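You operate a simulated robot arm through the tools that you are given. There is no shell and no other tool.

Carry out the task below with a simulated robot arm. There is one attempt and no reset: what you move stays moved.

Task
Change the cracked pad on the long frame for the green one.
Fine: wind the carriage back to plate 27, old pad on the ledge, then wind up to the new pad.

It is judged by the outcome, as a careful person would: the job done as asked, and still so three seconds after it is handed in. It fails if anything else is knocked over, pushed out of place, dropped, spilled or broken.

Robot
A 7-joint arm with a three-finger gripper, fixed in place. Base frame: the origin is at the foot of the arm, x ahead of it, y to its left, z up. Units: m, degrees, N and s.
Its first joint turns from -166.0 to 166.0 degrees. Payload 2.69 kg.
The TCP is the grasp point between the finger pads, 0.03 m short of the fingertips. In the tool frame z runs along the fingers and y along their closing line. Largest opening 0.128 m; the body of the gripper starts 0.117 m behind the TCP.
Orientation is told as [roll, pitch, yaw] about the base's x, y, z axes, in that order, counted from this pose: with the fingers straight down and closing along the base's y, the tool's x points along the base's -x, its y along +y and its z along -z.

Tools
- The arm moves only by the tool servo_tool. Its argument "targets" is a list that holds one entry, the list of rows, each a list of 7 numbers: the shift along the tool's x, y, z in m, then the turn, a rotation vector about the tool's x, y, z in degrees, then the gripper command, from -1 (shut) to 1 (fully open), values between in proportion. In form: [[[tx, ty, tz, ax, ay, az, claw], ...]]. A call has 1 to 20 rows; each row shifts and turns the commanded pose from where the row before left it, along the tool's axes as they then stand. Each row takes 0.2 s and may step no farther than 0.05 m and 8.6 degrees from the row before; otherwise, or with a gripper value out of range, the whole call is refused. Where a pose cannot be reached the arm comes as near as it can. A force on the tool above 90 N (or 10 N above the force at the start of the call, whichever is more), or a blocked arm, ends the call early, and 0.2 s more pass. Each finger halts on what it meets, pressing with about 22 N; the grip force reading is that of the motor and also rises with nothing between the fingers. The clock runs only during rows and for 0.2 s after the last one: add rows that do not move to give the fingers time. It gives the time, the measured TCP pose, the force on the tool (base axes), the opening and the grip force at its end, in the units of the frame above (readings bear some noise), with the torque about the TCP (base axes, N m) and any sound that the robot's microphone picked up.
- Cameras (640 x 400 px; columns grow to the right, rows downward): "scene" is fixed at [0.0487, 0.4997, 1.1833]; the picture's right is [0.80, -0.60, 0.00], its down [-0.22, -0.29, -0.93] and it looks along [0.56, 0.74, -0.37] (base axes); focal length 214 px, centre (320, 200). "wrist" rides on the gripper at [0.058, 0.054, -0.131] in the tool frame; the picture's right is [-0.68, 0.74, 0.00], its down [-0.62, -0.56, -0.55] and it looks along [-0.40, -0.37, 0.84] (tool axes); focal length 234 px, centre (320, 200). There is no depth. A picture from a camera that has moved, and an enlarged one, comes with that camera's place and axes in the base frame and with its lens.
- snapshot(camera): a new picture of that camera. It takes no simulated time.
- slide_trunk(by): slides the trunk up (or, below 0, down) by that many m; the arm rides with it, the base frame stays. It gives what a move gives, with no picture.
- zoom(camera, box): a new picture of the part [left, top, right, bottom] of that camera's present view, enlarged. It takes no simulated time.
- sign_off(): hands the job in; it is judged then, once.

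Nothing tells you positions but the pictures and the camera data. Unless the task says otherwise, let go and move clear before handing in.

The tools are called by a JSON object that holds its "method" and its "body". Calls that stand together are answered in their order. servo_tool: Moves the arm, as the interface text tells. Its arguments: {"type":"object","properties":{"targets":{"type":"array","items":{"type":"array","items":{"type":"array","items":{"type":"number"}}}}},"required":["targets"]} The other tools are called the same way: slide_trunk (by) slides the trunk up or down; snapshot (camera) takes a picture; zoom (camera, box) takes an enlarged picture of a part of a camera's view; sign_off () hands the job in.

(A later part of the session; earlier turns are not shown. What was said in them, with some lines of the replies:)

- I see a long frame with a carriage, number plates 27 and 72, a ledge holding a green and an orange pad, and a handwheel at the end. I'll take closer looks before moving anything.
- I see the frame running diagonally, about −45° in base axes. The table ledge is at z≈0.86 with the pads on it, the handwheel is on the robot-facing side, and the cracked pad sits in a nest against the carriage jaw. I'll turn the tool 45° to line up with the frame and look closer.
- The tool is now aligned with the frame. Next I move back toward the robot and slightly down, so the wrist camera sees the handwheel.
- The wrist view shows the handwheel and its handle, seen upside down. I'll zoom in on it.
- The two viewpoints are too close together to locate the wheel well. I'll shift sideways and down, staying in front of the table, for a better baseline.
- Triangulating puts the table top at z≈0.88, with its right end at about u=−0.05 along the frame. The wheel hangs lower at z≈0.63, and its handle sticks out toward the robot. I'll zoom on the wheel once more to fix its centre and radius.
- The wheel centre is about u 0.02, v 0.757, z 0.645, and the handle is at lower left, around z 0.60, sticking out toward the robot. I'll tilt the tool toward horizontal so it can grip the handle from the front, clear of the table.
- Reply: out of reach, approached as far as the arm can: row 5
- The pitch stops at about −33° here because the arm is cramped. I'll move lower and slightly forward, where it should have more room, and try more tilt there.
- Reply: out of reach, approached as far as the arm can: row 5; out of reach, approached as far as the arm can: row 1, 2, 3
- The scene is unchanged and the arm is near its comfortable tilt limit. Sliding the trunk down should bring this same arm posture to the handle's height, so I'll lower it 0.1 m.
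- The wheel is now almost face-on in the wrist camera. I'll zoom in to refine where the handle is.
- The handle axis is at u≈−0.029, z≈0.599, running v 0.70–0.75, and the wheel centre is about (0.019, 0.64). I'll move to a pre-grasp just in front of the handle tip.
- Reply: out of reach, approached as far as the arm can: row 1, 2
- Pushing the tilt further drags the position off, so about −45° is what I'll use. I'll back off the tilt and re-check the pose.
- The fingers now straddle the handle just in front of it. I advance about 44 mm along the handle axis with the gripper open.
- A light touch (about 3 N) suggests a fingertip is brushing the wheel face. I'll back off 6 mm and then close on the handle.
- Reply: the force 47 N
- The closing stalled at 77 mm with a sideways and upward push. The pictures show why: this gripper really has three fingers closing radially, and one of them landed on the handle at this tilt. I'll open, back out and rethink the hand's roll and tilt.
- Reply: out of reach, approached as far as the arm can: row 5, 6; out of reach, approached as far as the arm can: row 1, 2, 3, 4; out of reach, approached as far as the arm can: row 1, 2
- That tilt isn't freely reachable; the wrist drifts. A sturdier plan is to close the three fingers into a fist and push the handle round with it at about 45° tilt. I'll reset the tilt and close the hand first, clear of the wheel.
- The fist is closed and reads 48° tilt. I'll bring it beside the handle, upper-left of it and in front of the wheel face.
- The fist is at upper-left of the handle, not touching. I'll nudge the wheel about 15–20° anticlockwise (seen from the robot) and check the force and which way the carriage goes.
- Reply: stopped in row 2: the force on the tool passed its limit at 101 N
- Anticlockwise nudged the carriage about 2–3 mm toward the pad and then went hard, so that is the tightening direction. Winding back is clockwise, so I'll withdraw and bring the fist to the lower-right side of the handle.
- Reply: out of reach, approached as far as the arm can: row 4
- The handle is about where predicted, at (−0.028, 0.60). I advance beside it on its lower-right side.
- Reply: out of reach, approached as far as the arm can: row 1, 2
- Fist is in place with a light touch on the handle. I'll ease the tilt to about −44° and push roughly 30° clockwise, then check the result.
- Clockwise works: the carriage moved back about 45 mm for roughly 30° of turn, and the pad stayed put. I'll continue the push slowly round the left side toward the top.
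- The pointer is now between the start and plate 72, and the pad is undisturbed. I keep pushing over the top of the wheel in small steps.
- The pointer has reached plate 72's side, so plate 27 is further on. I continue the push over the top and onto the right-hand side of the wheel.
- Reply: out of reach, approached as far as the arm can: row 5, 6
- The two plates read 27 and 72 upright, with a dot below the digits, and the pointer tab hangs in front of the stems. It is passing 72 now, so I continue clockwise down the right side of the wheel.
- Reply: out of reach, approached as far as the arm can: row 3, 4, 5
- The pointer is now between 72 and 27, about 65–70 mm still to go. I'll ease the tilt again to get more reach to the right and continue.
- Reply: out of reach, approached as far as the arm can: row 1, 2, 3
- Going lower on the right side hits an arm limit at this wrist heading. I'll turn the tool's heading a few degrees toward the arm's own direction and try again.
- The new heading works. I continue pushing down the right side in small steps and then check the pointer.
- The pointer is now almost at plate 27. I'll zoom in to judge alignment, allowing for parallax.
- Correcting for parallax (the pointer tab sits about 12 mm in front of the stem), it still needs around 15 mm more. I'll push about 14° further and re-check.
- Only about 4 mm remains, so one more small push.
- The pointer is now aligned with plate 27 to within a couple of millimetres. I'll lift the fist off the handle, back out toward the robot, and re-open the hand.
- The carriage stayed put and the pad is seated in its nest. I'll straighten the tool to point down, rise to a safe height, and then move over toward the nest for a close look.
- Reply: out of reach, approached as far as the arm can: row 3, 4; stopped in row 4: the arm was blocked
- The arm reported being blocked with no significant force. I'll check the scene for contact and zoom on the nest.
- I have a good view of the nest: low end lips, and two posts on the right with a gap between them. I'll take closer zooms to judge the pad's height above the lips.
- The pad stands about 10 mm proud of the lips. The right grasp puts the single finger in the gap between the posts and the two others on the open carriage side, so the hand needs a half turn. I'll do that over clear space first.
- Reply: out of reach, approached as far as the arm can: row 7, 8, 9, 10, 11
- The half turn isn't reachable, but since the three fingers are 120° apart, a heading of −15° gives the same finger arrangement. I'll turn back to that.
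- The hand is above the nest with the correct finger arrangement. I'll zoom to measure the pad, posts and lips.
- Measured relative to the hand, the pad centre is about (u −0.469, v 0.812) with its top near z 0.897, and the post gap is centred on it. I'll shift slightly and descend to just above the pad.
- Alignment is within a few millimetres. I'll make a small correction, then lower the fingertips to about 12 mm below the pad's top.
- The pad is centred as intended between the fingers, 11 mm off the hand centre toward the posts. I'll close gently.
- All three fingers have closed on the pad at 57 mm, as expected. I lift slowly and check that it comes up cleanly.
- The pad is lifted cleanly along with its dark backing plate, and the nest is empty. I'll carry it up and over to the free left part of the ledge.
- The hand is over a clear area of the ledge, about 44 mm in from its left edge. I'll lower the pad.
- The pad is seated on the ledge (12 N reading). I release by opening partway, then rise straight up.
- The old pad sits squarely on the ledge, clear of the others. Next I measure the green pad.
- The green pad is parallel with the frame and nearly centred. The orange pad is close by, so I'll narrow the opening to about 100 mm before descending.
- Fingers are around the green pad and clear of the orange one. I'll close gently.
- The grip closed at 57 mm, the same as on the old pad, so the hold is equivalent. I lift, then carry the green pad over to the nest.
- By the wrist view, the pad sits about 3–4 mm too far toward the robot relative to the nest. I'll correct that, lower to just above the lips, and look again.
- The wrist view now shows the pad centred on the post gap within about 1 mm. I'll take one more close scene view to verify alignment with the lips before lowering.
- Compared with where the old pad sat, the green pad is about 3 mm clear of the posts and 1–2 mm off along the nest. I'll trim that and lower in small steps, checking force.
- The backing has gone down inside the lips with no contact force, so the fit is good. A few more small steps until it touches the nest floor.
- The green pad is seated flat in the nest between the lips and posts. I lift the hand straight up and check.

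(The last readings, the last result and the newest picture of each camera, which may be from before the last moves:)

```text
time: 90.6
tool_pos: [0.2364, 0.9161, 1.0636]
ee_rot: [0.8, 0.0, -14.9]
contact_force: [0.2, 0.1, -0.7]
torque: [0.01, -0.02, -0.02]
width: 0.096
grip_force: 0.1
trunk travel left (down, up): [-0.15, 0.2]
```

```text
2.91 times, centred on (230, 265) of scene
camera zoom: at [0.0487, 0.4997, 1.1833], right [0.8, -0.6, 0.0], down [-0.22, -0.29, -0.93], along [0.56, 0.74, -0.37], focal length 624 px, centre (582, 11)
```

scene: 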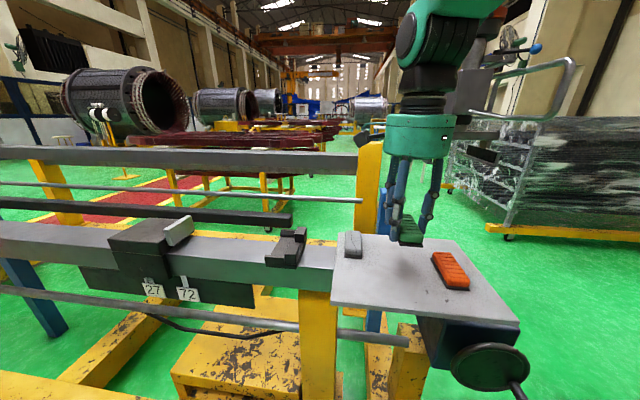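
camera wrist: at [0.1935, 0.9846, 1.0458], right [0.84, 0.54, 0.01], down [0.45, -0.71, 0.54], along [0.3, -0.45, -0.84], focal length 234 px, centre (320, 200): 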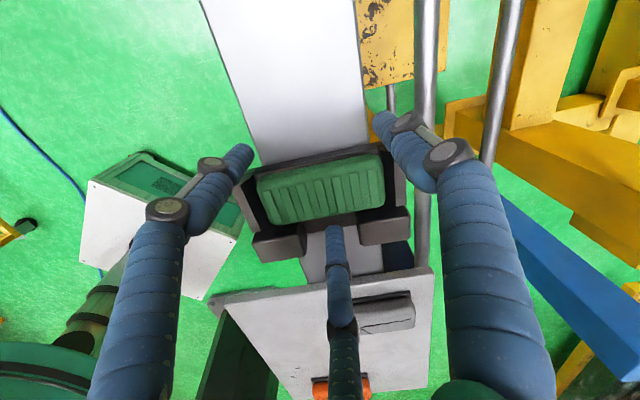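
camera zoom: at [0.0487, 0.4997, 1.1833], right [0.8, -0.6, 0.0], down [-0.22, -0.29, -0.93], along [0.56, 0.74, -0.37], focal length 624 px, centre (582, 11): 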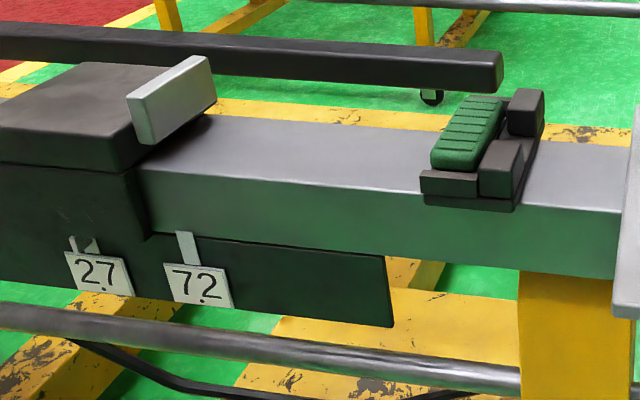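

The green pad is centred in the nest. Now I go back to the handwheel to wind the carriage up (anticlockwise). I travel at safe height with the fingers closed to a fist.

{"method": "servo_tool", "body": {"targets": [[[-0.0238, -0.0373, 0, 0, 0, 0, 0.5], [-0.0238, -0.0373, 0, 0, 0, 0, 0.5], [-0.0238, -0.0373, 0, 0, 0, 0, 0.5], [-0.0238, -0.0373, 0, 0, 0, 0, 0], [-0.0238, -0.0373, 0, 0, 0, 0, -1], [-0.0238, -0.0373, 0, 0, 0, 0, -1], [-0.0238, -0.0373, 0, 0, 0, 0, -1], [-0.0238, -0.0373, 0, 0, 0, 0, -1], [-0.0238, -0.0373, 0, 0, 0, 0, -1], [-0.0238, -0.0373, 0, 0, 0, 0, -1], [-0.0238, -0.0373, 0, 0, 0, 0, -1], [-0.0238, -0.0373, 0, 0, 0, 0, -1], [-0.0238, -0.0373, 0, 0, 0, 0, -1], [0, 0, 0, 0, 0, -8, -1], [0, 0, 0, 0, 0, -8, -1], [0, 0, 0, 0, 0, -8, -1], [0, 0, 0, 0, 0, -8, -1], [0, 0, 0, 0, 0, -8, -1], [0, 0, 0, 0, 0, -8, -1], [0, 0, 0, 0, 0, 0, -1]]]}}

{"method": "snapshot", "body": {"camera": "scene"}}

```text
time: 94.8
tool_pos: [0.4114, 0.3677, 1.0574]
ee_rot: [0.7, -0.5, 33.1]
contact_force: [-0.6, 0.3, 0.5]
torque: [0.01, -0.02, 0.01]
width: 0.0023
grip_force: 22.1
trunk travel left (down, up): [-0.15, 0.2]
```

```text
taken
```

scene: 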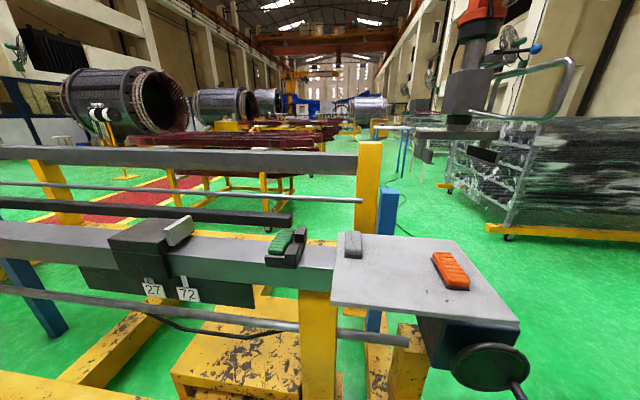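

{"method": "slide_trunk", "body": {"by": -0.15}}

{"method": "servo_tool", "body": {"targets": [[[0, 0, 0.02, 0, -8, 0, -1], [0, 0, 0.02, 0, -8, 0, -1], [0.01, 0, 0.03, 0, -8, 0, -1], [0.01, 0, 0.03, 0, -8, 0, -1], [0, 0, 0, 0, 0, 0, -1]]]}}

```text
time: 96.5
tool_pos: [0.4104, 0.3674, 0.908]
ee_rot: [0.6, -0.6, 33.1]
contact_force: [0.4, 0.2, -0.5]
torque: [0.01, 0.04, 0.02]
width: 0.0024
grip_force: 21.9
trunk travel left (down, up): [0.0, 0.35]
```

```text
time: 97.8
tool_pos: [0.4127, 0.3681, 0.796]
ee_rot: [0.4, -31.6, 32.9]
contact_force: [0.0, 0.2, 5.6]
torque: [-0.26, 0.29, -0.03]
width: 0.0024
grip_force: 21.9
trunk travel left (down, up): [0.0, 0.35]
```

{"method": "servo_tool", "body": {"targets": [[[0.005, 0.003, 0.0413, 0, 0, 0, -1], [0.005, 0.003, 0.0413, 0, 0, 0, -1], [0.005, 0.003, 0.0413, 0, 0, 0, -1], [0.005, 0.003, 0.0413, 0, 0, 0, -1], [0.005, 0.003, 0.0413, 0, 0, 0, -1], [0, 0, 0, 0, 0, 0, -1]]]}}

{"method": "snapshot", "body": {"camera": "wrist"}}

{"method": "zoom", "body": {"camera": "scene", "box": [410, 280, 602, 400]}}

```text
time: 99.2
tool_pos: [0.4809, 0.4375, 0.6175]
ee_rot: [0.8, -32.7, 32.8]
contact_force: [0.2, 0.1, -0.6]
torque: [0.05, -0.04, 0.0]
width: 0.0022
grip_force: 22.4
trunk travel left (down, up): [0.0, 0.35]
```

```text
taken
camera wrist: at [0.3509, 0.417, 0.6951], right [0.08, 0.93, 0.37], down [0.5, -0.36, 0.79], along [0.86, 0.13, -0.49], focal length 234 px, centre (320, 200)
```

wrist: 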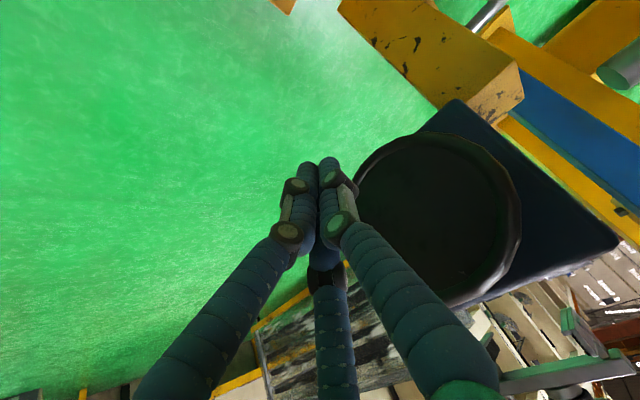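

```text
3.33 times, centred on (506, 340) of scene
camera zoom: at [0.0487, 0.4997, 1.1833], right [0.8, -0.6, 0.0], down [-0.22, -0.29, -0.93], along [0.56, 0.74, -0.37], focal length 715 px, centre (-300, -267)
```

zoom: 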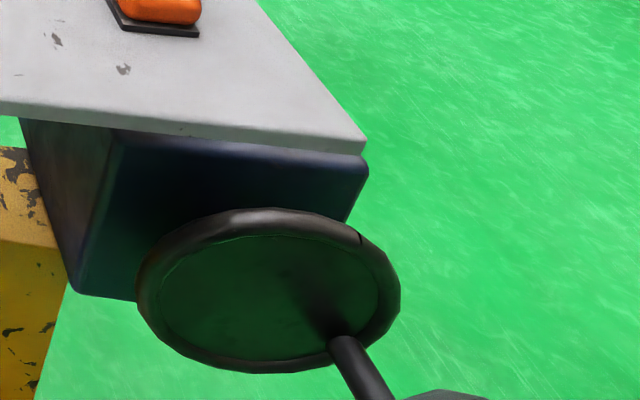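

The handle is at lower right (about −35°), and the fist is in front of it on the left. I advance beside the handle.

{"method": "servo_tool", "body": {"targets": [[[-0.0133, 0.0028, 0.0127, 0, 0, 0, -1], [-0.0133, 0.0028, 0.0127, 0, 0, 0, -1], [-0.0132, 0.0029, 0.0127, 0, 0, 0, -1], [0, 0, 0, 0, 0, 0, -1]]]}}

{"method": "zoom", "body": {"camera": "scene", "box": [410, 280, 602, 400]}}

```text
time: 100.2
tool_pos: [0.522, 0.4734, 0.6063]
ee_rot: [0.6, -32.5, 32.7]
contact_force: [0.0, 0.3, -0.7]
torque: [-0.01, -0.02, 0.0]
width: 0.0025
grip_force: 22.1
trunk travel left (down, up): [0.0, 0.35]
```

```text
3.33 times, centred on (506, 340) of scene
camera zoom: at [0.0487, 0.4997, 1.1833], right [0.8, -0.6, 0.0], down [-0.22, -0.29, -0.93], along [0.56, 0.74, -0.37], focal length 715 px, centre (-300, -267)
```

zoom: 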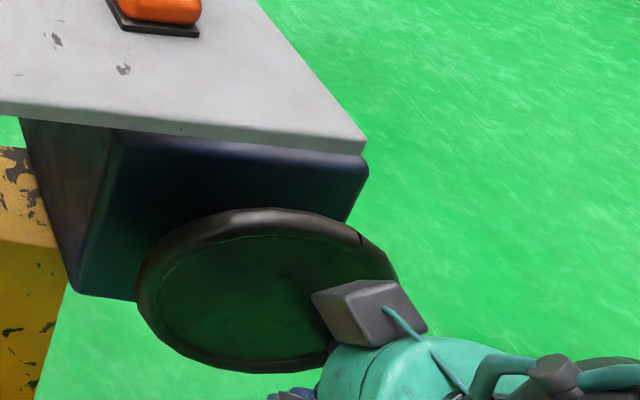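

The fist is beside the handle. I'll start the anticlockwise push slowly, watching the force.

{"method": "servo_tool", "body": {"targets": [[[0.0008, -0.0143, 0.007, 0, 0, 0, -1], [0.0034, -0.0052, 0.0073, 0, 0, 0, -1], [-0.0007, -0.0095, 0.0028, 0, 0, 0, -1], [-0.0017, -0.0074, 0.0003, 0, 0, 0, -1], [0, 0, 0, 0, 0, 0, -1]]]}}

{"method": "zoom", "body": {"camera": "scene", "box": [410, 280, 602, 400]}}

{"method": "zoom", "body": {"camera": "scene", "box": [120, 200, 340, 330]}}

```text
time: 101.1
tool_pos: [0.5439, 0.4544, 0.592]
ee_rot: [0.8, -32.7, 33.4]
contact_force: [-10.5, 13.2, 3.8]
torque: [-0.23, -0.17, 0.09]
width: 0.0022
grip_force: 22.0
trunk travel left (down, up): [0.0, 0.35]
stopped in row 4: the force on the tool passed its limit at 105 N (the readings are from after the stop); the commanded pose is now the measured one
```

```text
3.33 times, centred on (506, 340) of scene
camera zoom: at [0.0487, 0.4997, 1.1833], right [0.8, -0.6, 0.0], down [-0.22, -0.29, -0.93], along [0.56, 0.74, -0.37], focal length 715 px, centre (-300, -267)
```

zoom: 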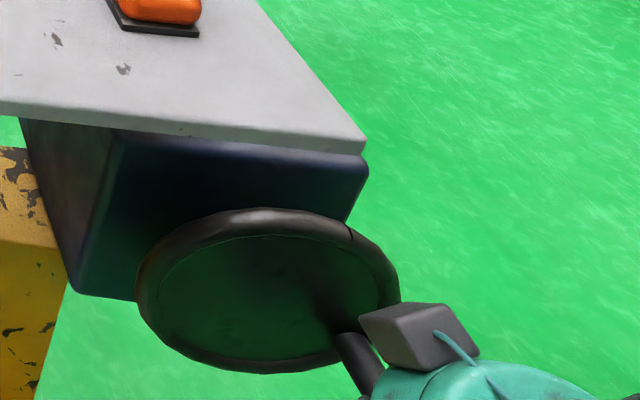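

```text
2.91 times, centred on (230, 265) of scene
camera zoom: at [0.0487, 0.4997, 1.1833], right [0.8, -0.6, 0.0], down [-0.22, -0.29, -0.93], along [0.56, 0.74, -0.37], focal length 624 px, centre (582, 11)
```

zoom: 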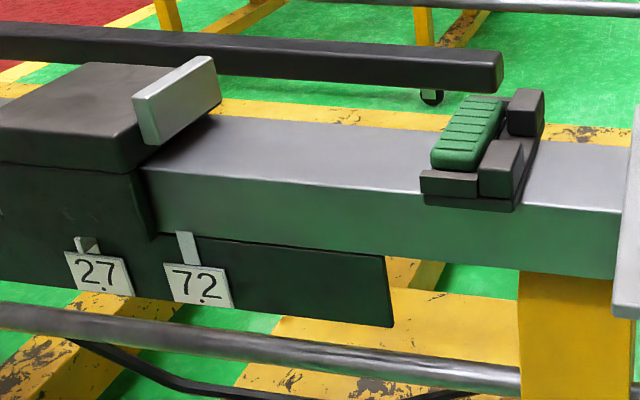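

The push was too much sideways against the wheel's radius (105 N stop), though the wheel turned a few degrees the right way. I'll back off, get under the handle, and push upward instead.

{"method": "servo_tool", "body": {"targets": [[[0.0048, 0.003, 0.0064, 0, 0, 0, -1], [0.0048, 0.0029, 0.0065, 0, 0, 0, -1], [-0.0008, -0.005, 0.0006, 0, 0, 0, -1], [-0.0009, -0.0048, 0.0005, 0, 0, 0, -1], [0, 0, 0, 0, 0, 0, -1]]]}}

{"method": "zoom", "body": {"camera": "scene", "box": [410, 280, 602, 400]}}

```text
time: 102.3
tool_pos: [0.544, 0.4528, 0.5762]
ee_rot: [0.7, -32.6, 33.6]
contact_force: [-60.1, 41.0, 28.0]
torque: [-1.56, -2.02, -0.43]
width: 0.002
grip_force: 22.2
trunk travel left (down, up): [0.0, 0.35]
```

```text
3.33 times, centred on (506, 340) of scene
camera zoom: at [0.0487, 0.4997, 1.1833], right [0.8, -0.6, 0.0], down [-0.22, -0.29, -0.93], along [0.56, 0.74, -0.37], focal length 715 px, centre (-300, -267)
```

zoom: 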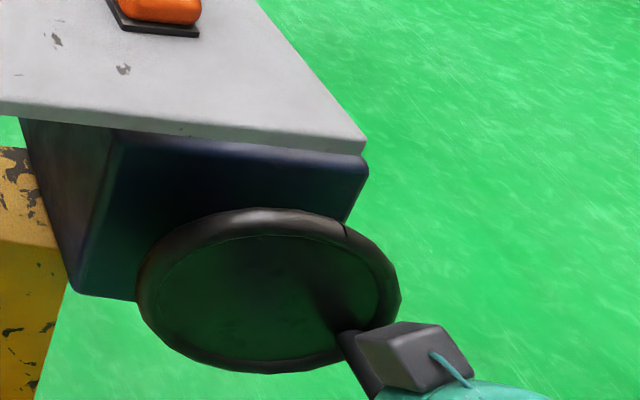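

The contact is at the handle's end, because the fist is too steep here. I'll back off and try for more tilt at this new heading before continuing.

{"method": "servo_tool", "body": {"targets": [[[0.0016, 0.01, -0.0011, 0, 0, 0, -1], [0.0016, 0.01, -0.0011, 0, 0, 0, -1], [0, 0, 0, 0, -4, 0, -1], [0, 0, 0, 0, -4, 0, -1], [0, 0, 0, 0, -4, 0, -1], [0, 0, 0, 0, 0, 0, -1]]]}}

```text
time: 103.7
tool_pos: [0.5314, 0.4641, 0.5764]
ee_rot: [1.0, -44.5, 33.0]
contact_force: [0.1, -0.3, -0.8]
torque: [0.02, 0.01, 0.0]
width: 0.0023
grip_force: 21.7
trunk travel left (down, up): [0.0, 0.35]
```

{"method": "servo_tool", "body": {"targets": [[[0, 0, 0, 0, -4, 0, -1], [0, 0, 0, 0, -4, 0, -1], [0, 0, 0, 0, -4, 0, -1], [0, 0, 0, 0, -4, 0, -1], [0, 0, 0, 0, 0, 0, -1]]]}}

{"method": "snapshot", "body": {"camera": "wrist"}}

```text
time: 104.9
tool_pos: [0.5317, 0.4956, 0.5881]
ee_rot: [-2.3, -59.9, 35.0]
contact_force: [-7.5, -12.3, -5.2]
torque: [-0.02, 0.15, -0.17]
width: 0.0023
grip_force: 21.5
out of reach, approached as far as the arm can: row 1, 2, 3, 4
trunk travel left (down, up): [0.0, 0.35]
```

```text
taken
camera wrist: at [0.3821, 0.4646, 0.602], right [-0.12, 0.81, 0.57], down [0.16, -0.55, 0.82], along [0.98, 0.19, -0.06], focal length 234 px, centre (320, 200)
```

wrist: 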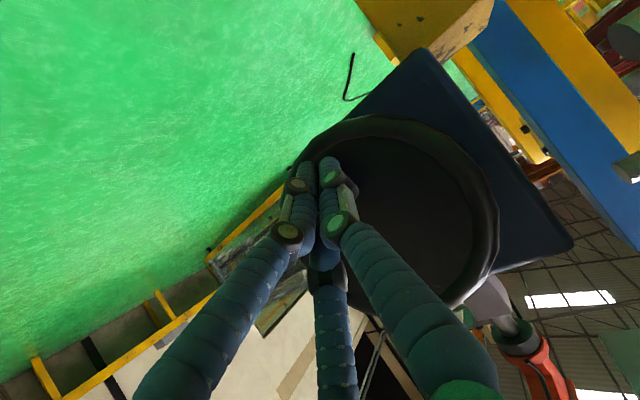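

{"method": "servo_tool", "body": {"targets": [[[0.01, 0, -0.02, 0, 5, 0, -1], [0.0, 0, 0, 0, 5, 0, -1], [0, 0, 0, 0, 5, 0, -1], [0, 0, 0, 0, 0, 0, -1]]]}}

{"method": "zoom", "body": {"camera": "scene", "box": [410, 280, 602, 400]}}

{"method": "zoom", "body": {"camera": "scene", "box": [120, 200, 340, 330]}}

```text
time: 105.9
tool_pos: [0.5146, 0.4913, 0.5954]
ee_rot: [1.1, -45.5, 33.0]
contact_force: [0.0, 0.3, -0.9]
torque: [0.07, -0.01, 0.0]
width: 0.0023
grip_force: 22.2
out of reach, approached as far as the arm can: row 1
trunk travel left (down, up): [0.0, 0.35]
```

```text
3.33 times, centred on (506, 340) of scene
camera zoom: at [0.0487, 0.4997, 1.1833], right [0.8, -0.6, 0.0], down [-0.22, -0.29, -0.93], along [0.56, 0.74, -0.37], focal length 715 px, centre (-300, -267)
```

zoom: 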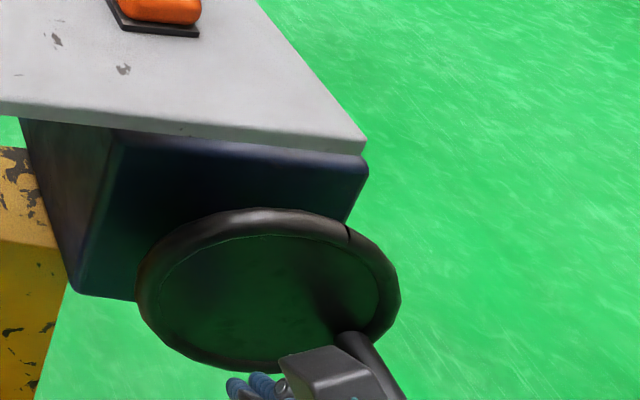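

```text
2.91 times, centred on (230, 265) of scene
camera zoom: at [0.0487, 0.4997, 1.1833], right [0.8, -0.6, 0.0], down [-0.22, -0.29, -0.93], along [0.56, 0.74, -0.37], focal length 624 px, centre (582, 11)
```

zoom: 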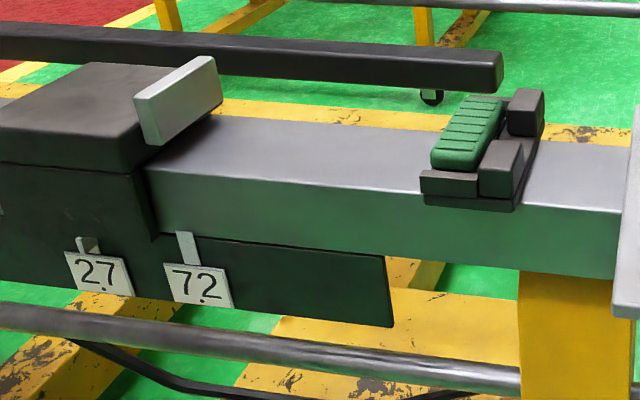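

The carriage has crept a few millimetres toward the pad, the correct direction. I'll pass the fist under the handle at this tilt and then push up.

{"method": "servo_tool", "body": {"targets": [[[0.0111, -0.0009, 0.0054, 0, 1, 0, -1], [0.0111, -0.0008, 0.0054, 0, 1, 0, -1], [-0.0024, -0.0163, 0.0025, 0, 0, 0, -1], [-0.0024, -0.0163, 0.0025, 0, 0, 0, -1], [-0.0024, -0.0163, 0.0025, 0, 0, 0, -1], [0, 0, 0, 0, 0, 0, -1]]]}}

{"method": "zoom", "body": {"camera": "scene", "box": [410, 280, 602, 400]}}

```text
time: 107.3
tool_pos: [0.547, 0.4491, 0.5706]
ee_rot: [0.2, -43.4, 33.9]
contact_force: [-0.3, 1.1, -0.1]
torque: [0.02, 0.01, 0.01]
width: 0.0025
grip_force: 21.8
out of reach, approached as far as the arm can: row 5
trunk travel left (down, up): [0.0, 0.35]
```

```text
3.33 times, centred on (506, 340) of scene
camera zoom: at [0.0487, 0.4997, 1.1833], right [0.8, -0.6, 0.0], down [-0.22, -0.29, -0.93], along [0.56, 0.74, -0.37], focal length 715 px, centre (-300, -267)
```

zoom: 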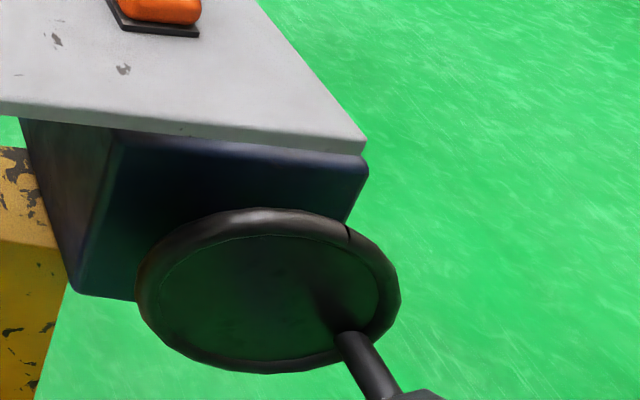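

The fist is under the handle with no contact. Now I push upward along the wheel's arc.

{"method": "servo_tool", "body": {"targets": [[[-0.0068, -0.0023, -0.0065, 0, 0, 0, -1], [-0.0067, -0.0036, -0.006, 0, 0, 0, -1], [-0.0048, -0.0023, -0.0044, 0, 0, 0, -1], [-0.0055, -0.0022, -0.0051, 0, 0, 0, -1], [0, 0, 0, 0, 0, 0, -1]]]}}

{"method": "zoom", "body": {"camera": "scene", "box": [410, 280, 602, 400]}}

{"method": "zoom", "body": {"camera": "scene", "box": [120, 200, 340, 330]}}

```text
time: 108.5
tool_pos: [0.5535, 0.4422, 0.605]
ee_rot: [0.9, -43.4, 32.5]
contact_force: [-14.4, -4.2, -4.3]
torque: [0.15, -0.44, -0.13]
width: 0.0024
grip_force: 22.9
trunk travel left (down, up): [0.0, 0.35]
```

```text
3.33 times, centred on (506, 340) of scene
camera zoom: at [0.0487, 0.4997, 1.1833], right [0.8, -0.6, 0.0], down [-0.22, -0.29, -0.93], along [0.56, 0.74, -0.37], focal length 715 px, centre (-300, -267)
```

zoom: 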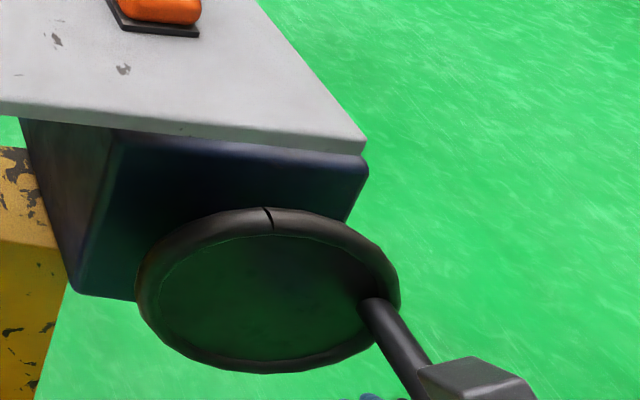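

```text
2.91 times, centred on (230, 265) of scene
camera zoom: at [0.0487, 0.4997, 1.1833], right [0.8, -0.6, 0.0], down [-0.22, -0.29, -0.93], along [0.56, 0.74, -0.37], focal length 624 px, centre (582, 11)
```

zoom: 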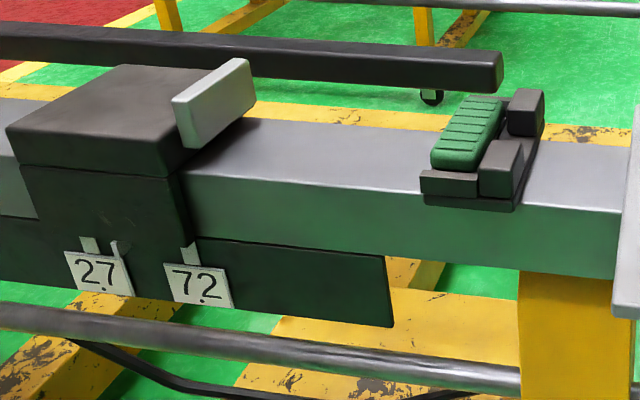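

That works well: the carriage is moving toward the pad. I continue up the right-hand side.

{"method": "servo_tool", "body": {"targets": [[[-0.0031, -0.0022, -0.0026, 0, 0, 0, -1], [-0.0058, -0.0005, -0.0061, 0, 0, 0, -1], [-0.0056, 0, -0.006, 0, 0, 0, -1], [-0.0057, 0.0005, -0.0062, 0, 0, 0, -1], [-0.0053, 0.0015, -0.006, 0, 0, 0, -1], [-0.0063, 0.0012, -0.0071, 0, 0, 0, -1], [0, 0, 0, 0, 0, 0, -1]]]}}

{"method": "zoom", "body": {"camera": "scene", "box": [410, 280, 602, 400]}}

{"method": "zoom", "body": {"camera": "scene", "box": [120, 200, 340, 330]}}

```text
time: 110.1
tool_pos: [0.5532, 0.4462, 0.6503]
ee_rot: [0.9, -43.7, 32.7]
contact_force: [1.1, -0.5, 0.6]
torque: [0.02, -0.01, 0.01]
width: 0.0024
grip_force: 21.8
out of reach, approached as far as the arm can: row 1
trunk travel left (down, up): [0.0, 0.35]
```

```text
3.33 times, centred on (506, 340) of scene
camera zoom: at [0.0487, 0.4997, 1.1833], right [0.8, -0.6, 0.0], down [-0.22, -0.29, -0.93], along [0.56, 0.74, -0.37], focal length 715 px, centre (-300, -267)
```

zoom: 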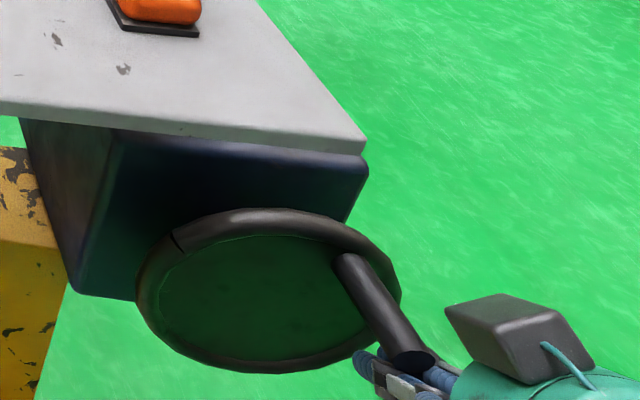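

```text
2.91 times, centred on (230, 265) of scene
camera zoom: at [0.0487, 0.4997, 1.1833], right [0.8, -0.6, 0.0], down [-0.22, -0.29, -0.93], along [0.56, 0.74, -0.37], focal length 624 px, centre (582, 11)
```

zoom: 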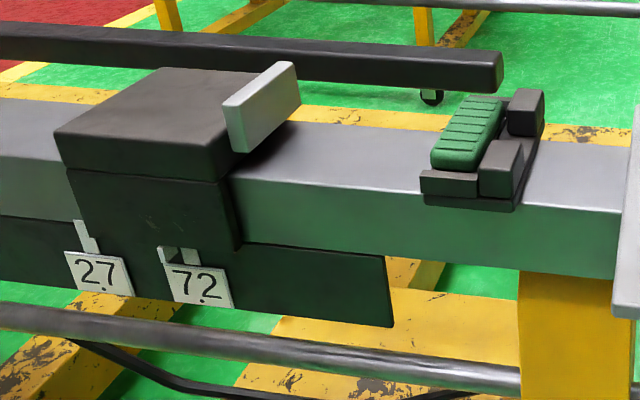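

{"method": "servo_tool", "body": {"targets": [[[-0.005, -0.0006, -0.009, 0, 0, 0, -1], [-0.0057, 0.0032, -0.007, 0, 0, 0, -1], [-0.0052, 0.0044, -0.0069, 0, 0, 0, -1], [-0.0056, 0.0049, -0.0075, 0, 0, 0, -1], [-0.0051, 0.006, -0.0072, 0, 0, 0, -1], [-0.0049, 0.0067, -0.0073, 0, 0, 0, -1], [0, 0, 0, 0, 0, 0, -1]]]}}

{"method": "zoom", "body": {"camera": "scene", "box": [410, 280, 602, 400]}}

{"method": "zoom", "body": {"camera": "scene", "box": [120, 200, 340, 330]}}

```text
time: 111.7
tool_pos: [0.5326, 0.4607, 0.7056]
ee_rot: [1.0, -43.6, 33.0]
contact_force: [-0.2, -0.5, 0.3]
torque: [-0.02, 0.0, 0.0]
width: 0.0023
grip_force: 21.8
trunk travel left (down, up): [0.0, 0.35]
```

```text
3.33 times, centred on (506, 340) of scene
camera zoom: at [0.0487, 0.4997, 1.1833], right [0.8, -0.6, 0.0], down [-0.22, -0.29, -0.93], along [0.56, 0.74, -0.37], focal length 715 px, centre (-300, -267)
```

zoom: 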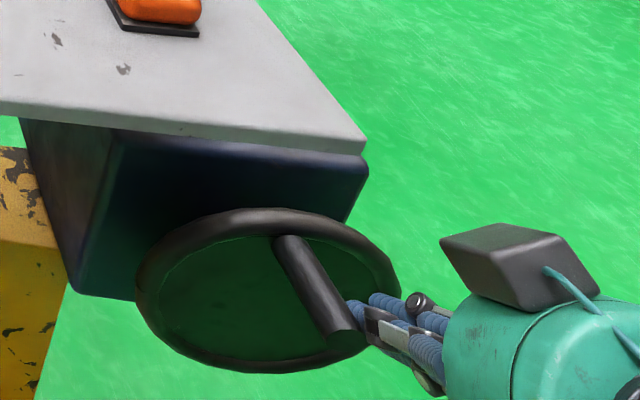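

```text
2.91 times, centred on (230, 265) of scene
camera zoom: at [0.0487, 0.4997, 1.1833], right [0.8, -0.6, 0.0], down [-0.22, -0.29, -0.93], along [0.56, 0.74, -0.37], focal length 624 px, centre (582, 11)
```

zoom: 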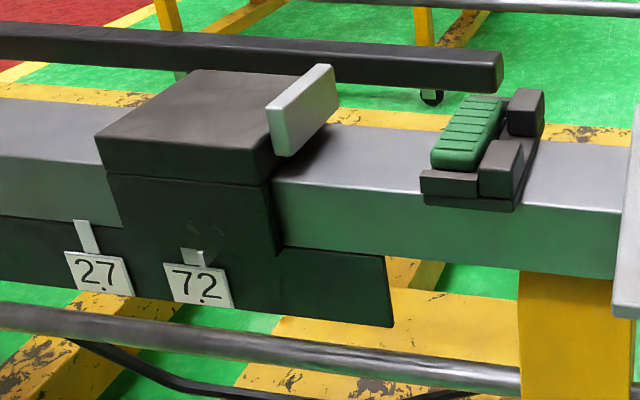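

The handle is at the top of the wheel and the carriage is past 72 on its way in. I continue over the top to the left, turning the heading back gradually.

{"method": "servo_tool", "body": {"targets": [[[-0.001, 0.0086, -0.0037, -1.4, 0.6, -1.45, -1], [-0.0015, 0.0088, -0.0041, -1.4, 0.6, -1.45, -1], [-0.0004, 0.0079, -0.002, -1.4, 0.6, -1.45, -1], [0.0002, 0.0085, -0.0012, -1.4, 0.6, -1.45, -1], [0.0001, 0.0082, -0.0007, -1.4, 0.6, -1.45, -1], [0, 0, 0, 0, 0, 0, -1]]]}}

{"method": "zoom", "body": {"camera": "scene", "box": [410, 280, 602, 400]}}

{"method": "zoom", "body": {"camera": "scene", "box": [120, 200, 340, 330]}}

```text
time: 113.1
tool_pos: [0.4942, 0.4949, 0.7149]
ee_rot: [0.8, -40.4, 42.9]
contact_force: [-0.3, 0.3, 0.0]
torque: [0.03, 0.04, -0.02]
width: 0.002
grip_force: 22.1
out of reach, approached as far as the arm can: row 5
trunk travel left (down, up): [0.0, 0.35]
```

```text
3.33 times, centred on (506, 340) of scene
camera zoom: at [0.0487, 0.4997, 1.1833], right [0.8, -0.6, 0.0], down [-0.22, -0.29, -0.93], along [0.56, 0.74, -0.37], focal length 715 px, centre (-300, -267)
```

zoom: 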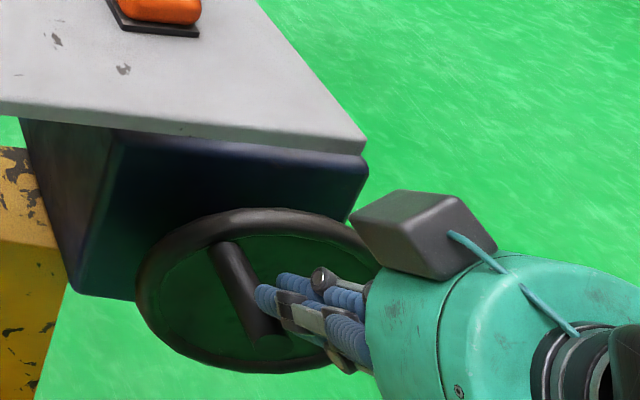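

```text
2.91 times, centred on (230, 265) of scene
camera zoom: at [0.0487, 0.4997, 1.1833], right [0.8, -0.6, 0.0], down [-0.22, -0.29, -0.93], along [0.56, 0.74, -0.37], focal length 624 px, centre (582, 11)
```

zoom: 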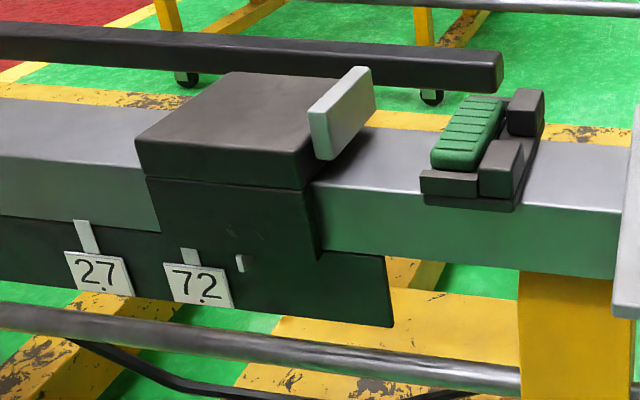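

The handle is at upper left and the jaw is approaching the pad. I continue down the left side in small steps.

{"method": "servo_tool", "body": {"targets": [[[-0.0013, 0.0071, 0.0035, 0, 0, 0, -1], [0.002, 0.0076, 0.0019, 0, 0, 0, -1], [0.0023, 0.0072, 0.0023, 0, 0, 0, -1], [0.0034, 0.0064, 0.0036, 0, 0, 0, -1], [0.0039, 0.0056, 0.0042, 0, 0, 0, -1], [0, 0, 0, 0, 0, 0, -1]]]}}

{"method": "zoom", "body": {"camera": "scene", "box": [410, 280, 602, 400]}}

{"method": "zoom", "body": {"camera": "scene", "box": [180, 200, 340, 300]}}

```text
time: 114.5
tool_pos: [0.4705, 0.5209, 0.6969]
ee_rot: [1.4, -40.7, 42.9]
contact_force: [-0.5, 1.1, 2.0]
torque: [0.05, -0.02, 0.0]
width: 0.0021
grip_force: 22.2
trunk travel left (down, up): [0.0, 0.35]
```

```text
3.33 times, centred on (506, 340) of scene
camera zoom: at [0.0487, 0.4997, 1.1833], right [0.8, -0.6, 0.0], down [-0.22, -0.29, -0.93], along [0.56, 0.74, -0.37], focal length 715 px, centre (-300, -267)
```

zoom: 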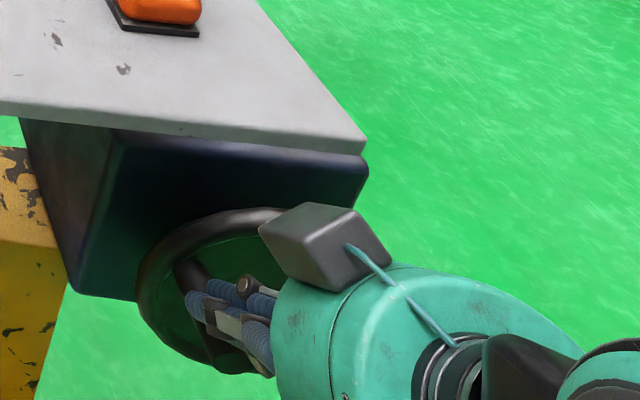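

```text
4.00 times, centred on (260, 250) of scene
camera zoom: at [0.0487, 0.4997, 1.1833], right [0.8, -0.6, 0.0], down [-0.22, -0.29, -0.93], along [0.56, 0.74, -0.37], focal length 858 px, centre (560, 0)
```

zoom: 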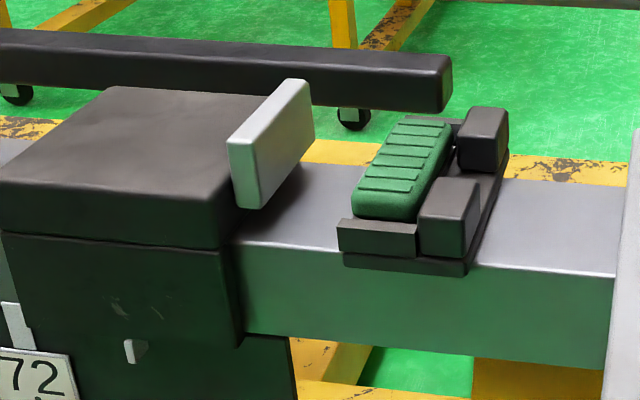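

About 55–60 mm of carriage travel remains before the jaw meets the pad. I continue downward on the left side.

{"method": "servo_tool", "body": {"targets": [[[0.0052, 0.0024, 0.006, 0, 0, 0, -1], [0.0049, 0.003, 0.0057, 0, 0, 0, -1], [0.0052, 0.0015, 0.0061, 0, 0, 0, -1], [0.0053, 0.0003, 0.0061, 0, 0, 0, -1], [0, 0, 0, 0, 0, 0, -1]]]}}

{"method": "zoom", "body": {"camera": "scene", "box": [180, 200, 340, 300]}}

{"method": "zoom", "body": {"camera": "scene", "box": [410, 280, 602, 400]}}

```text
time: 115.7
tool_pos: [0.468, 0.5265, 0.6658]
ee_rot: [1.3, -40.7, 42.9]
contact_force: [0.0, 0.1, 0.1]
torque: [0.0, 0.0, 0.01]
width: 0.0024
grip_force: 22.0
trunk travel left (down, up): [0.0, 0.35]
```

```text
4.00 times, centred on (260, 250) of scene
camera zoom: at [0.0487, 0.4997, 1.1833], right [0.8, -0.6, 0.0], down [-0.22, -0.29, -0.93], along [0.56, 0.74, -0.37], focal length 858 px, centre (560, 0)
```

zoom: 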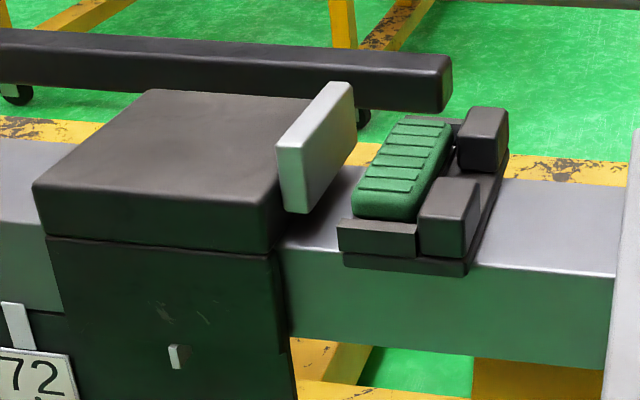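

```text
3.33 times, centred on (506, 340) of scene
camera zoom: at [0.0487, 0.4997, 1.1833], right [0.8, -0.6, 0.0], down [-0.22, -0.29, -0.93], along [0.56, 0.74, -0.37], focal length 715 px, centre (-300, -267)
```

zoom: 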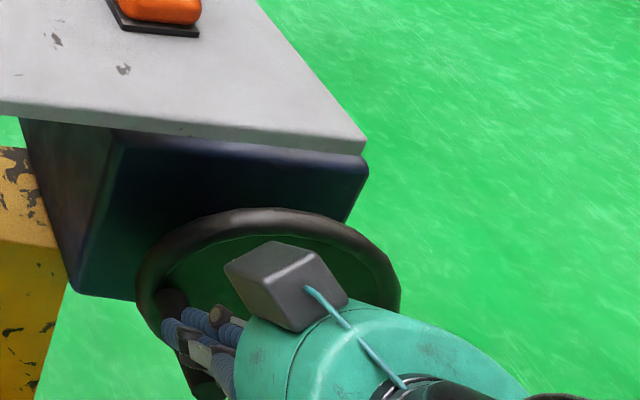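

About 40 px (roughly 25 mm) to go. I slow down for the final approach.

{"method": "servo_tool", "body": {"targets": [[[0.0027, 0.0003, 0.0032, 0, 0, 0, -1], [0.0027, 0.0003, 0.0032, 0, 0, 0, -1], [0.0026, -0.0007, 0.003, 0, 0, 0, -1], [0.0026, -0.0008, 0.003, 0, 0, 0, -1], [0, 0, 0, 0, 0, 0, -1]]]}}

{"method": "zoom", "body": {"camera": "scene", "box": [180, 200, 340, 300]}}

```text
time: 116.9
tool_pos: [0.4681, 0.5264, 0.6493]
ee_rot: [1.3, -40.6, 42.9]
contact_force: [-1.1, 1.6, 1.3]
torque: [0.0, -0.04, 0.01]
width: 0.0023
grip_force: 21.4
trunk travel left (down, up): [0.0, 0.35]
```

```text
4.00 times, centred on (260, 250) of scene
camera zoom: at [0.0487, 0.4997, 1.1833], right [0.8, -0.6, 0.0], down [-0.22, -0.29, -0.93], along [0.56, 0.74, -0.37], focal length 858 px, centre (560, 0)
```

zoom: 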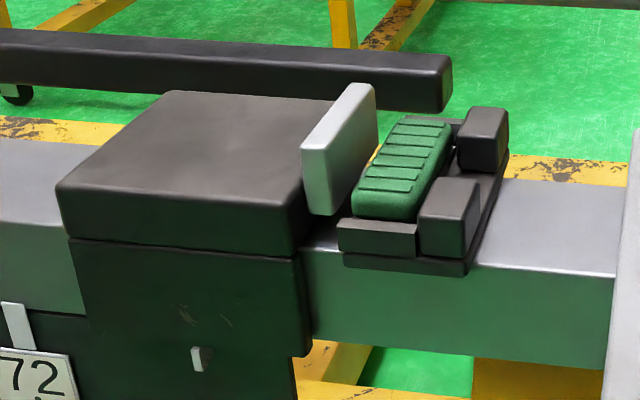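

{"method": "servo_tool", "body": {"targets": [[[0.0022, -0.0009, 0.0025, 0, 0, 0, -1], [0.0022, -0.001, 0.0025, 0, 0, 0, -1], [0, 0, 0, 0, 0, 0, -1]]]}}

{"method": "zoom", "body": {"camera": "scene", "box": [230, 210, 310, 270]}}

```text
time: 117.7
tool_pos: [0.4688, 0.5249, 0.6419]
ee_rot: [1.4, -40.7, 43.0]
contact_force: [-0.7, 0.1, 1.3]
torque: [0.03, 0.0, -0.01]
width: 0.0022
grip_force: 21.8
trunk travel left (down, up): [0.0, 0.35]
```

```text
6.67 times, centred on (270, 240) of scene
camera zoom: at [0.0487, 0.4997, 1.1833], right [0.8, -0.6, 0.0], down [-0.22, -0.29, -0.93], along [0.56, 0.74, -0.37], focal length 1430 px, centre (653, -67)
```

zoom: 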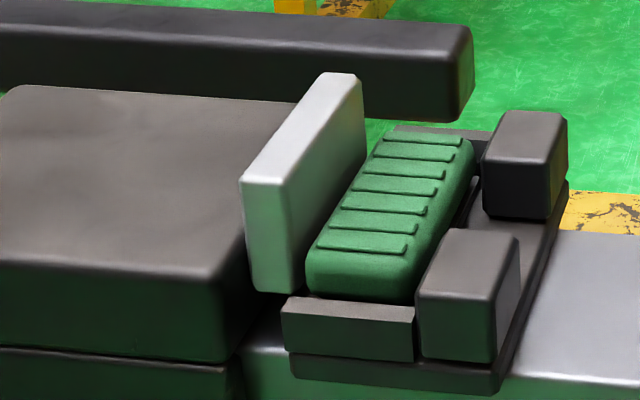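

The jaw is almost at the pad. I'll use very small steps and watch the force for contact.

{"method": "servo_tool", "body": {"targets": [[[0.0014, -0.0008, 0.0015, 0, 0, 0, -1], [0, 0, 0, 0, 0, 0, -1]]]}}

{"method": "servo_tool", "body": {"targets": [[[0.0014, -0.0008, 0.0015, 0, 0, 0, -1], [0, 0, 0, 0, 0, 0, -1]]]}}

{"method": "zoom", "body": {"camera": "scene", "box": [230, 210, 310, 270]}}

```text
time: 118.3
tool_pos: [0.4682, 0.524, 0.639]
ee_rot: [1.4, -40.6, 42.8]
contact_force: [-0.9, 0.2, 0.8]
torque: [0.02, 0.01, -0.02]
width: 0.0022
grip_force: 22.0
trunk travel left (down, up): [0.0, 0.35]
```

```text
time: 118.9
tool_pos: [0.4685, 0.5243, 0.6384]
ee_rot: [1.5, -40.7, 42.9]
contact_force: [-1.5, 2.3, 2.4]
torque: [0.07, 0.01, 0.05]
width: 0.0025
grip_force: 22.6
trunk travel left (down, up): [0.0, 0.35]
```

```text
6.67 times, centred on (270, 240) of scene
camera zoom: at [0.0487, 0.4997, 1.1833], right [0.8, -0.6, 0.0], down [-0.22, -0.29, -0.93], along [0.56, 0.74, -0.37], focal length 1430 px, centre (653, -67)
```

zoom: 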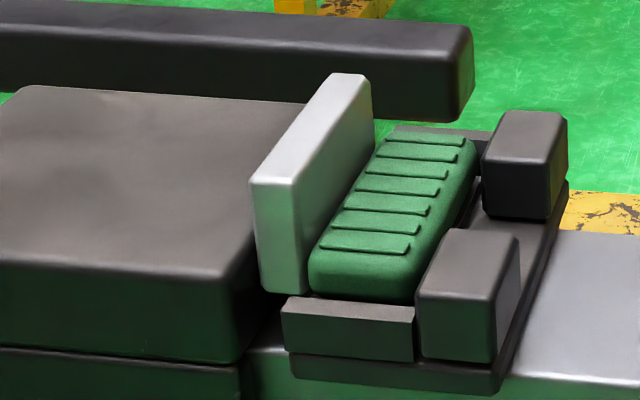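

The jaw has met the pad and is easing it toward the posts. A couple more tiny steps will make it snug.

{"method": "servo_tool", "body": {"targets": [[[0.001, -0.0006, 0.0011, 0, 0, 0, -1], [0, 0, 0, 0, 0, 0, -1]]]}}

{"method": "servo_tool", "body": {"targets": [[[0.0008, -0.0005, 0.0009, 0, 0, 0, -1], [0, 0, 0, 0, 0, 0, -1]]]}}

{"method": "zoom", "body": {"camera": "scene", "box": [230, 210, 310, 270]}}

```text
time: 119.5
tool_pos: [0.47, 0.5239, 0.6378]
ee_rot: [1.5, -40.9, 42.9]
contact_force: [-10.7, 4.0, 13.3]
torque: [0.09, 0.14, 0.11]
width: 0.0023
grip_force: 21.7
trunk travel left (down, up): [0.0, 0.35]
```

```text
time: 120.1
tool_pos: [0.4698, 0.5242, 0.6377]
ee_rot: [1.5, -40.9, 42.9]
contact_force: [-19.1, 5.1, 30.3]
torque: [0.08, 0.3, 0.08]
width: 0.002
grip_force: 21.8
trunk travel left (down, up): [0.0, 0.35]
```

```text
6.67 times, centred on (270, 240) of scene
camera zoom: at [0.0487, 0.4997, 1.1833], right [0.8, -0.6, 0.0], down [-0.22, -0.29, -0.93], along [0.56, 0.74, -0.37], focal length 1430 px, centre (653, -67)
```

zoom: 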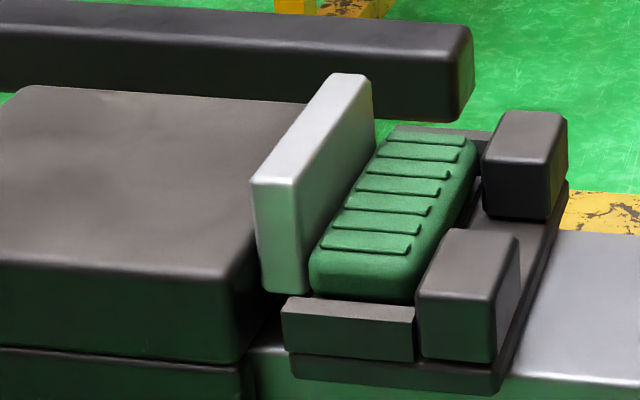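

The jaw is now snug: resistance has risen to about 36 N with no further movement. I'll lift the fist off the handle, back out, and check that nothing relaxes.

{"method": "servo_tool", "body": {"targets": [[[-0.004, 0.002, -0.0046, 0, 0, 0, -1], [-0.004, 0.002, -0.0046, 0, 0, 0, -1], [0.0227, 0, -0.0197, 0, 0, 0, -1], [0.0227, 0, -0.0197, 0, 0, 0, -1], [0.0227, 0, -0.0197, 0, 0, 0, -1], [0, 0, 0, 0, 0, 0, -1]]]}}

{"method": "zoom", "body": {"camera": "scene", "box": [230, 210, 310, 270]}}

{"method": "snapshot", "body": {"camera": "scene"}}

```text
time: 121.5
tool_pos: [0.4008, 0.4636, 0.6492]
ee_rot: [1.0, -40.6, 43.0]
contact_force: [-0.4, 0.3, 0.2]
torque: [-0.04, 0.0, 0.01]
width: 0.0023
grip_force: 22.1
trunk travel left (down, up): [0.0, 0.35]
```

```text
6.67 times, centred on (270, 240) of scene
camera zoom: at [0.0487, 0.4997, 1.1833], right [0.8, -0.6, 0.0], down [-0.22, -0.29, -0.93], along [0.56, 0.74, -0.37], focal length 1430 px, centre (653, -67)
```

zoom: 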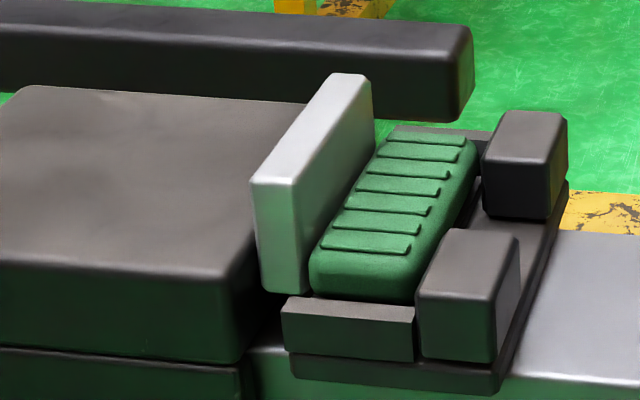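

```text
taken
```

scene: 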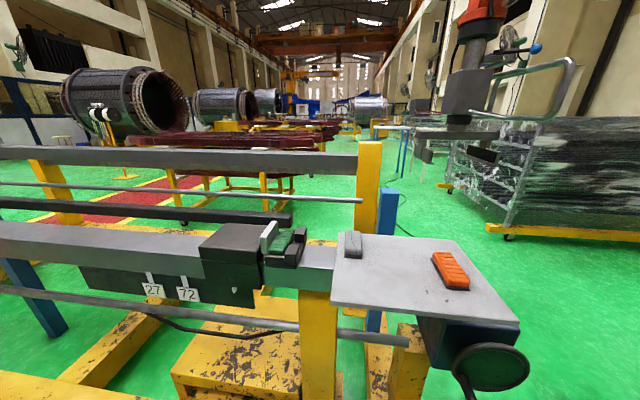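

{"method": "zoom", "body": {"camera": "scene", "box": [256, 222, 296, 250]}}

{"method": "zoom", "body": {"camera": "scene", "box": [310, 210, 500, 330]}}

```text
14.29 times, centred on (276, 236) of scene
camera zoom: at [0.0487, 0.4997, 1.1833], right [0.8, -0.6, 0.0], down [-0.22, -0.29, -0.93], along [0.56, 0.74, -0.37], focal length 3064 px, centre (949, -314)
```

zoom: 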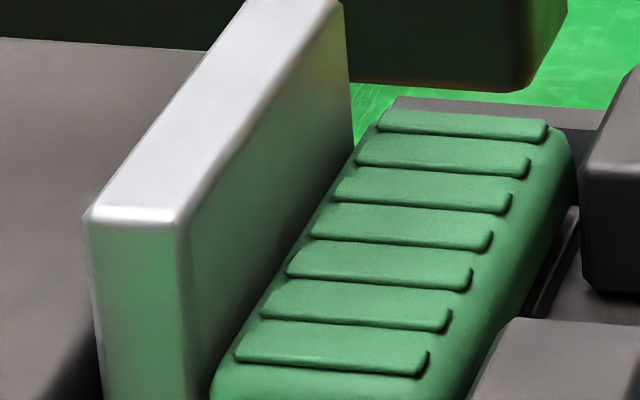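

```text
3.33 times, centred on (405, 270) of scene
camera zoom: at [0.0487, 0.4997, 1.1833], right [0.8, -0.6, 0.0], down [-0.22, -0.29, -0.93], along [0.56, 0.74, -0.37], focal length 715 px, centre (37, -33)
```

zoom: 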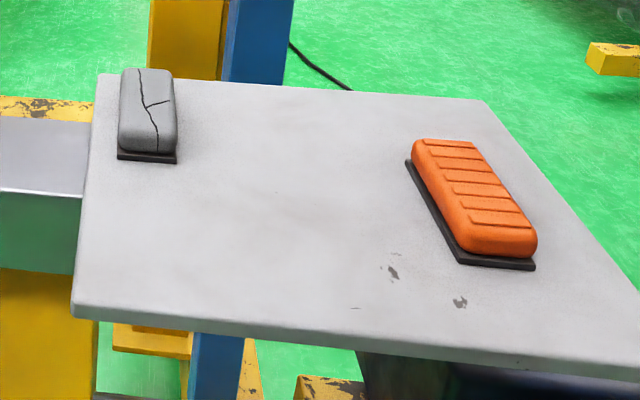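

The jaw holds against the green pad after release, the old pad rests on the ledge, and the orange pad is untouched. I'll retreat a bit further and check that everything is stable.

{"method": "servo_tool", "body": {"targets": [[[0.015, 0, -0.013, 0, 0, 0, 0], [0.015, 0, -0.013, 0, 0, 0, 0], [0, 0, 0, 0, 0, 0, 0], [0, 0, 0, 0, 0, 0, 0], [0, 0, 0, 0, 0, 0, 0], [0, 0, 0, 0, 0, 0, 0]]]}}

{"method": "zoom", "body": {"camera": "scene", "box": [180, 200, 340, 300]}}

{"method": "snapshot", "body": {"camera": "scene"}}

```text
time: 122.9
tool_pos: [0.3723, 0.4367, 0.649]
ee_rot: [0.6, -40.5, 43.1]
contact_force: [0.6, 0.4, 0.7]
torque: [0.0, 0.03, 0.01]
width: 0.0639
grip_force: 0.1
trunk travel left (down, up): [0.0, 0.35]
```

```text
4.00 times, centred on (260, 250) of scene
camera zoom: at [0.0487, 0.4997, 1.1833], right [0.8, -0.6, 0.0], down [-0.22, -0.29, -0.93], along [0.56, 0.74, -0.37], focal length 858 px, centre (560, 0)
```

zoom: 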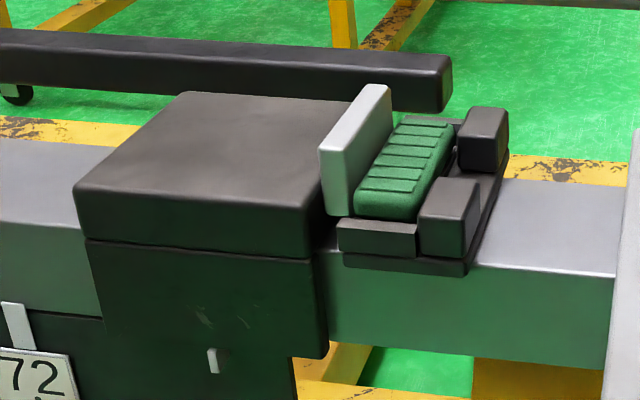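

```text
taken
```

scene: 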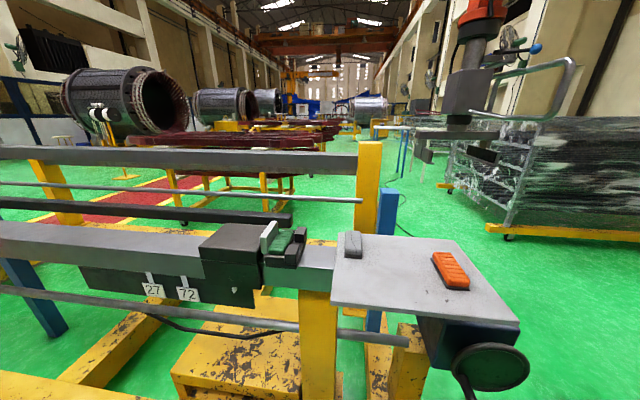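

The jaw is back at the same snug position it had against the old pad, now holding the green one. The old pad is on the ledge, everything else is undisturbed, and the hand is clear, so I'm handing in.

{"method": "sign_off", "body": {}}

```text
The job is handed in.
```

The cracked pad is off the frame and the green pad is in its place, with the jaw wound up snug against it. The job is handed in.

- **Wind back:** the carriage went back until its pointer lined up with plate 27, within about 2 mm by the camera.
- **Old pad:** it is lying flat on the left side of the ledge, clear of the orange pad, which I left where it was.
- **New pad:** it is seated in the nest between the end lips and the posts. I wound the jaw in until the push on the handle rose to about 36 N with no more movement. It had not moved when I checked again after letting go.

**Handle force:** I had to test which way the wheel turned. My first nudge tightened the jaw on the old pad and hit the 90 N force stop, reading 101 N. On the way back up, one push caught the handle at a bad angle and reached 105 N. I saw no damage or shifted parts in the pictures afterwards.
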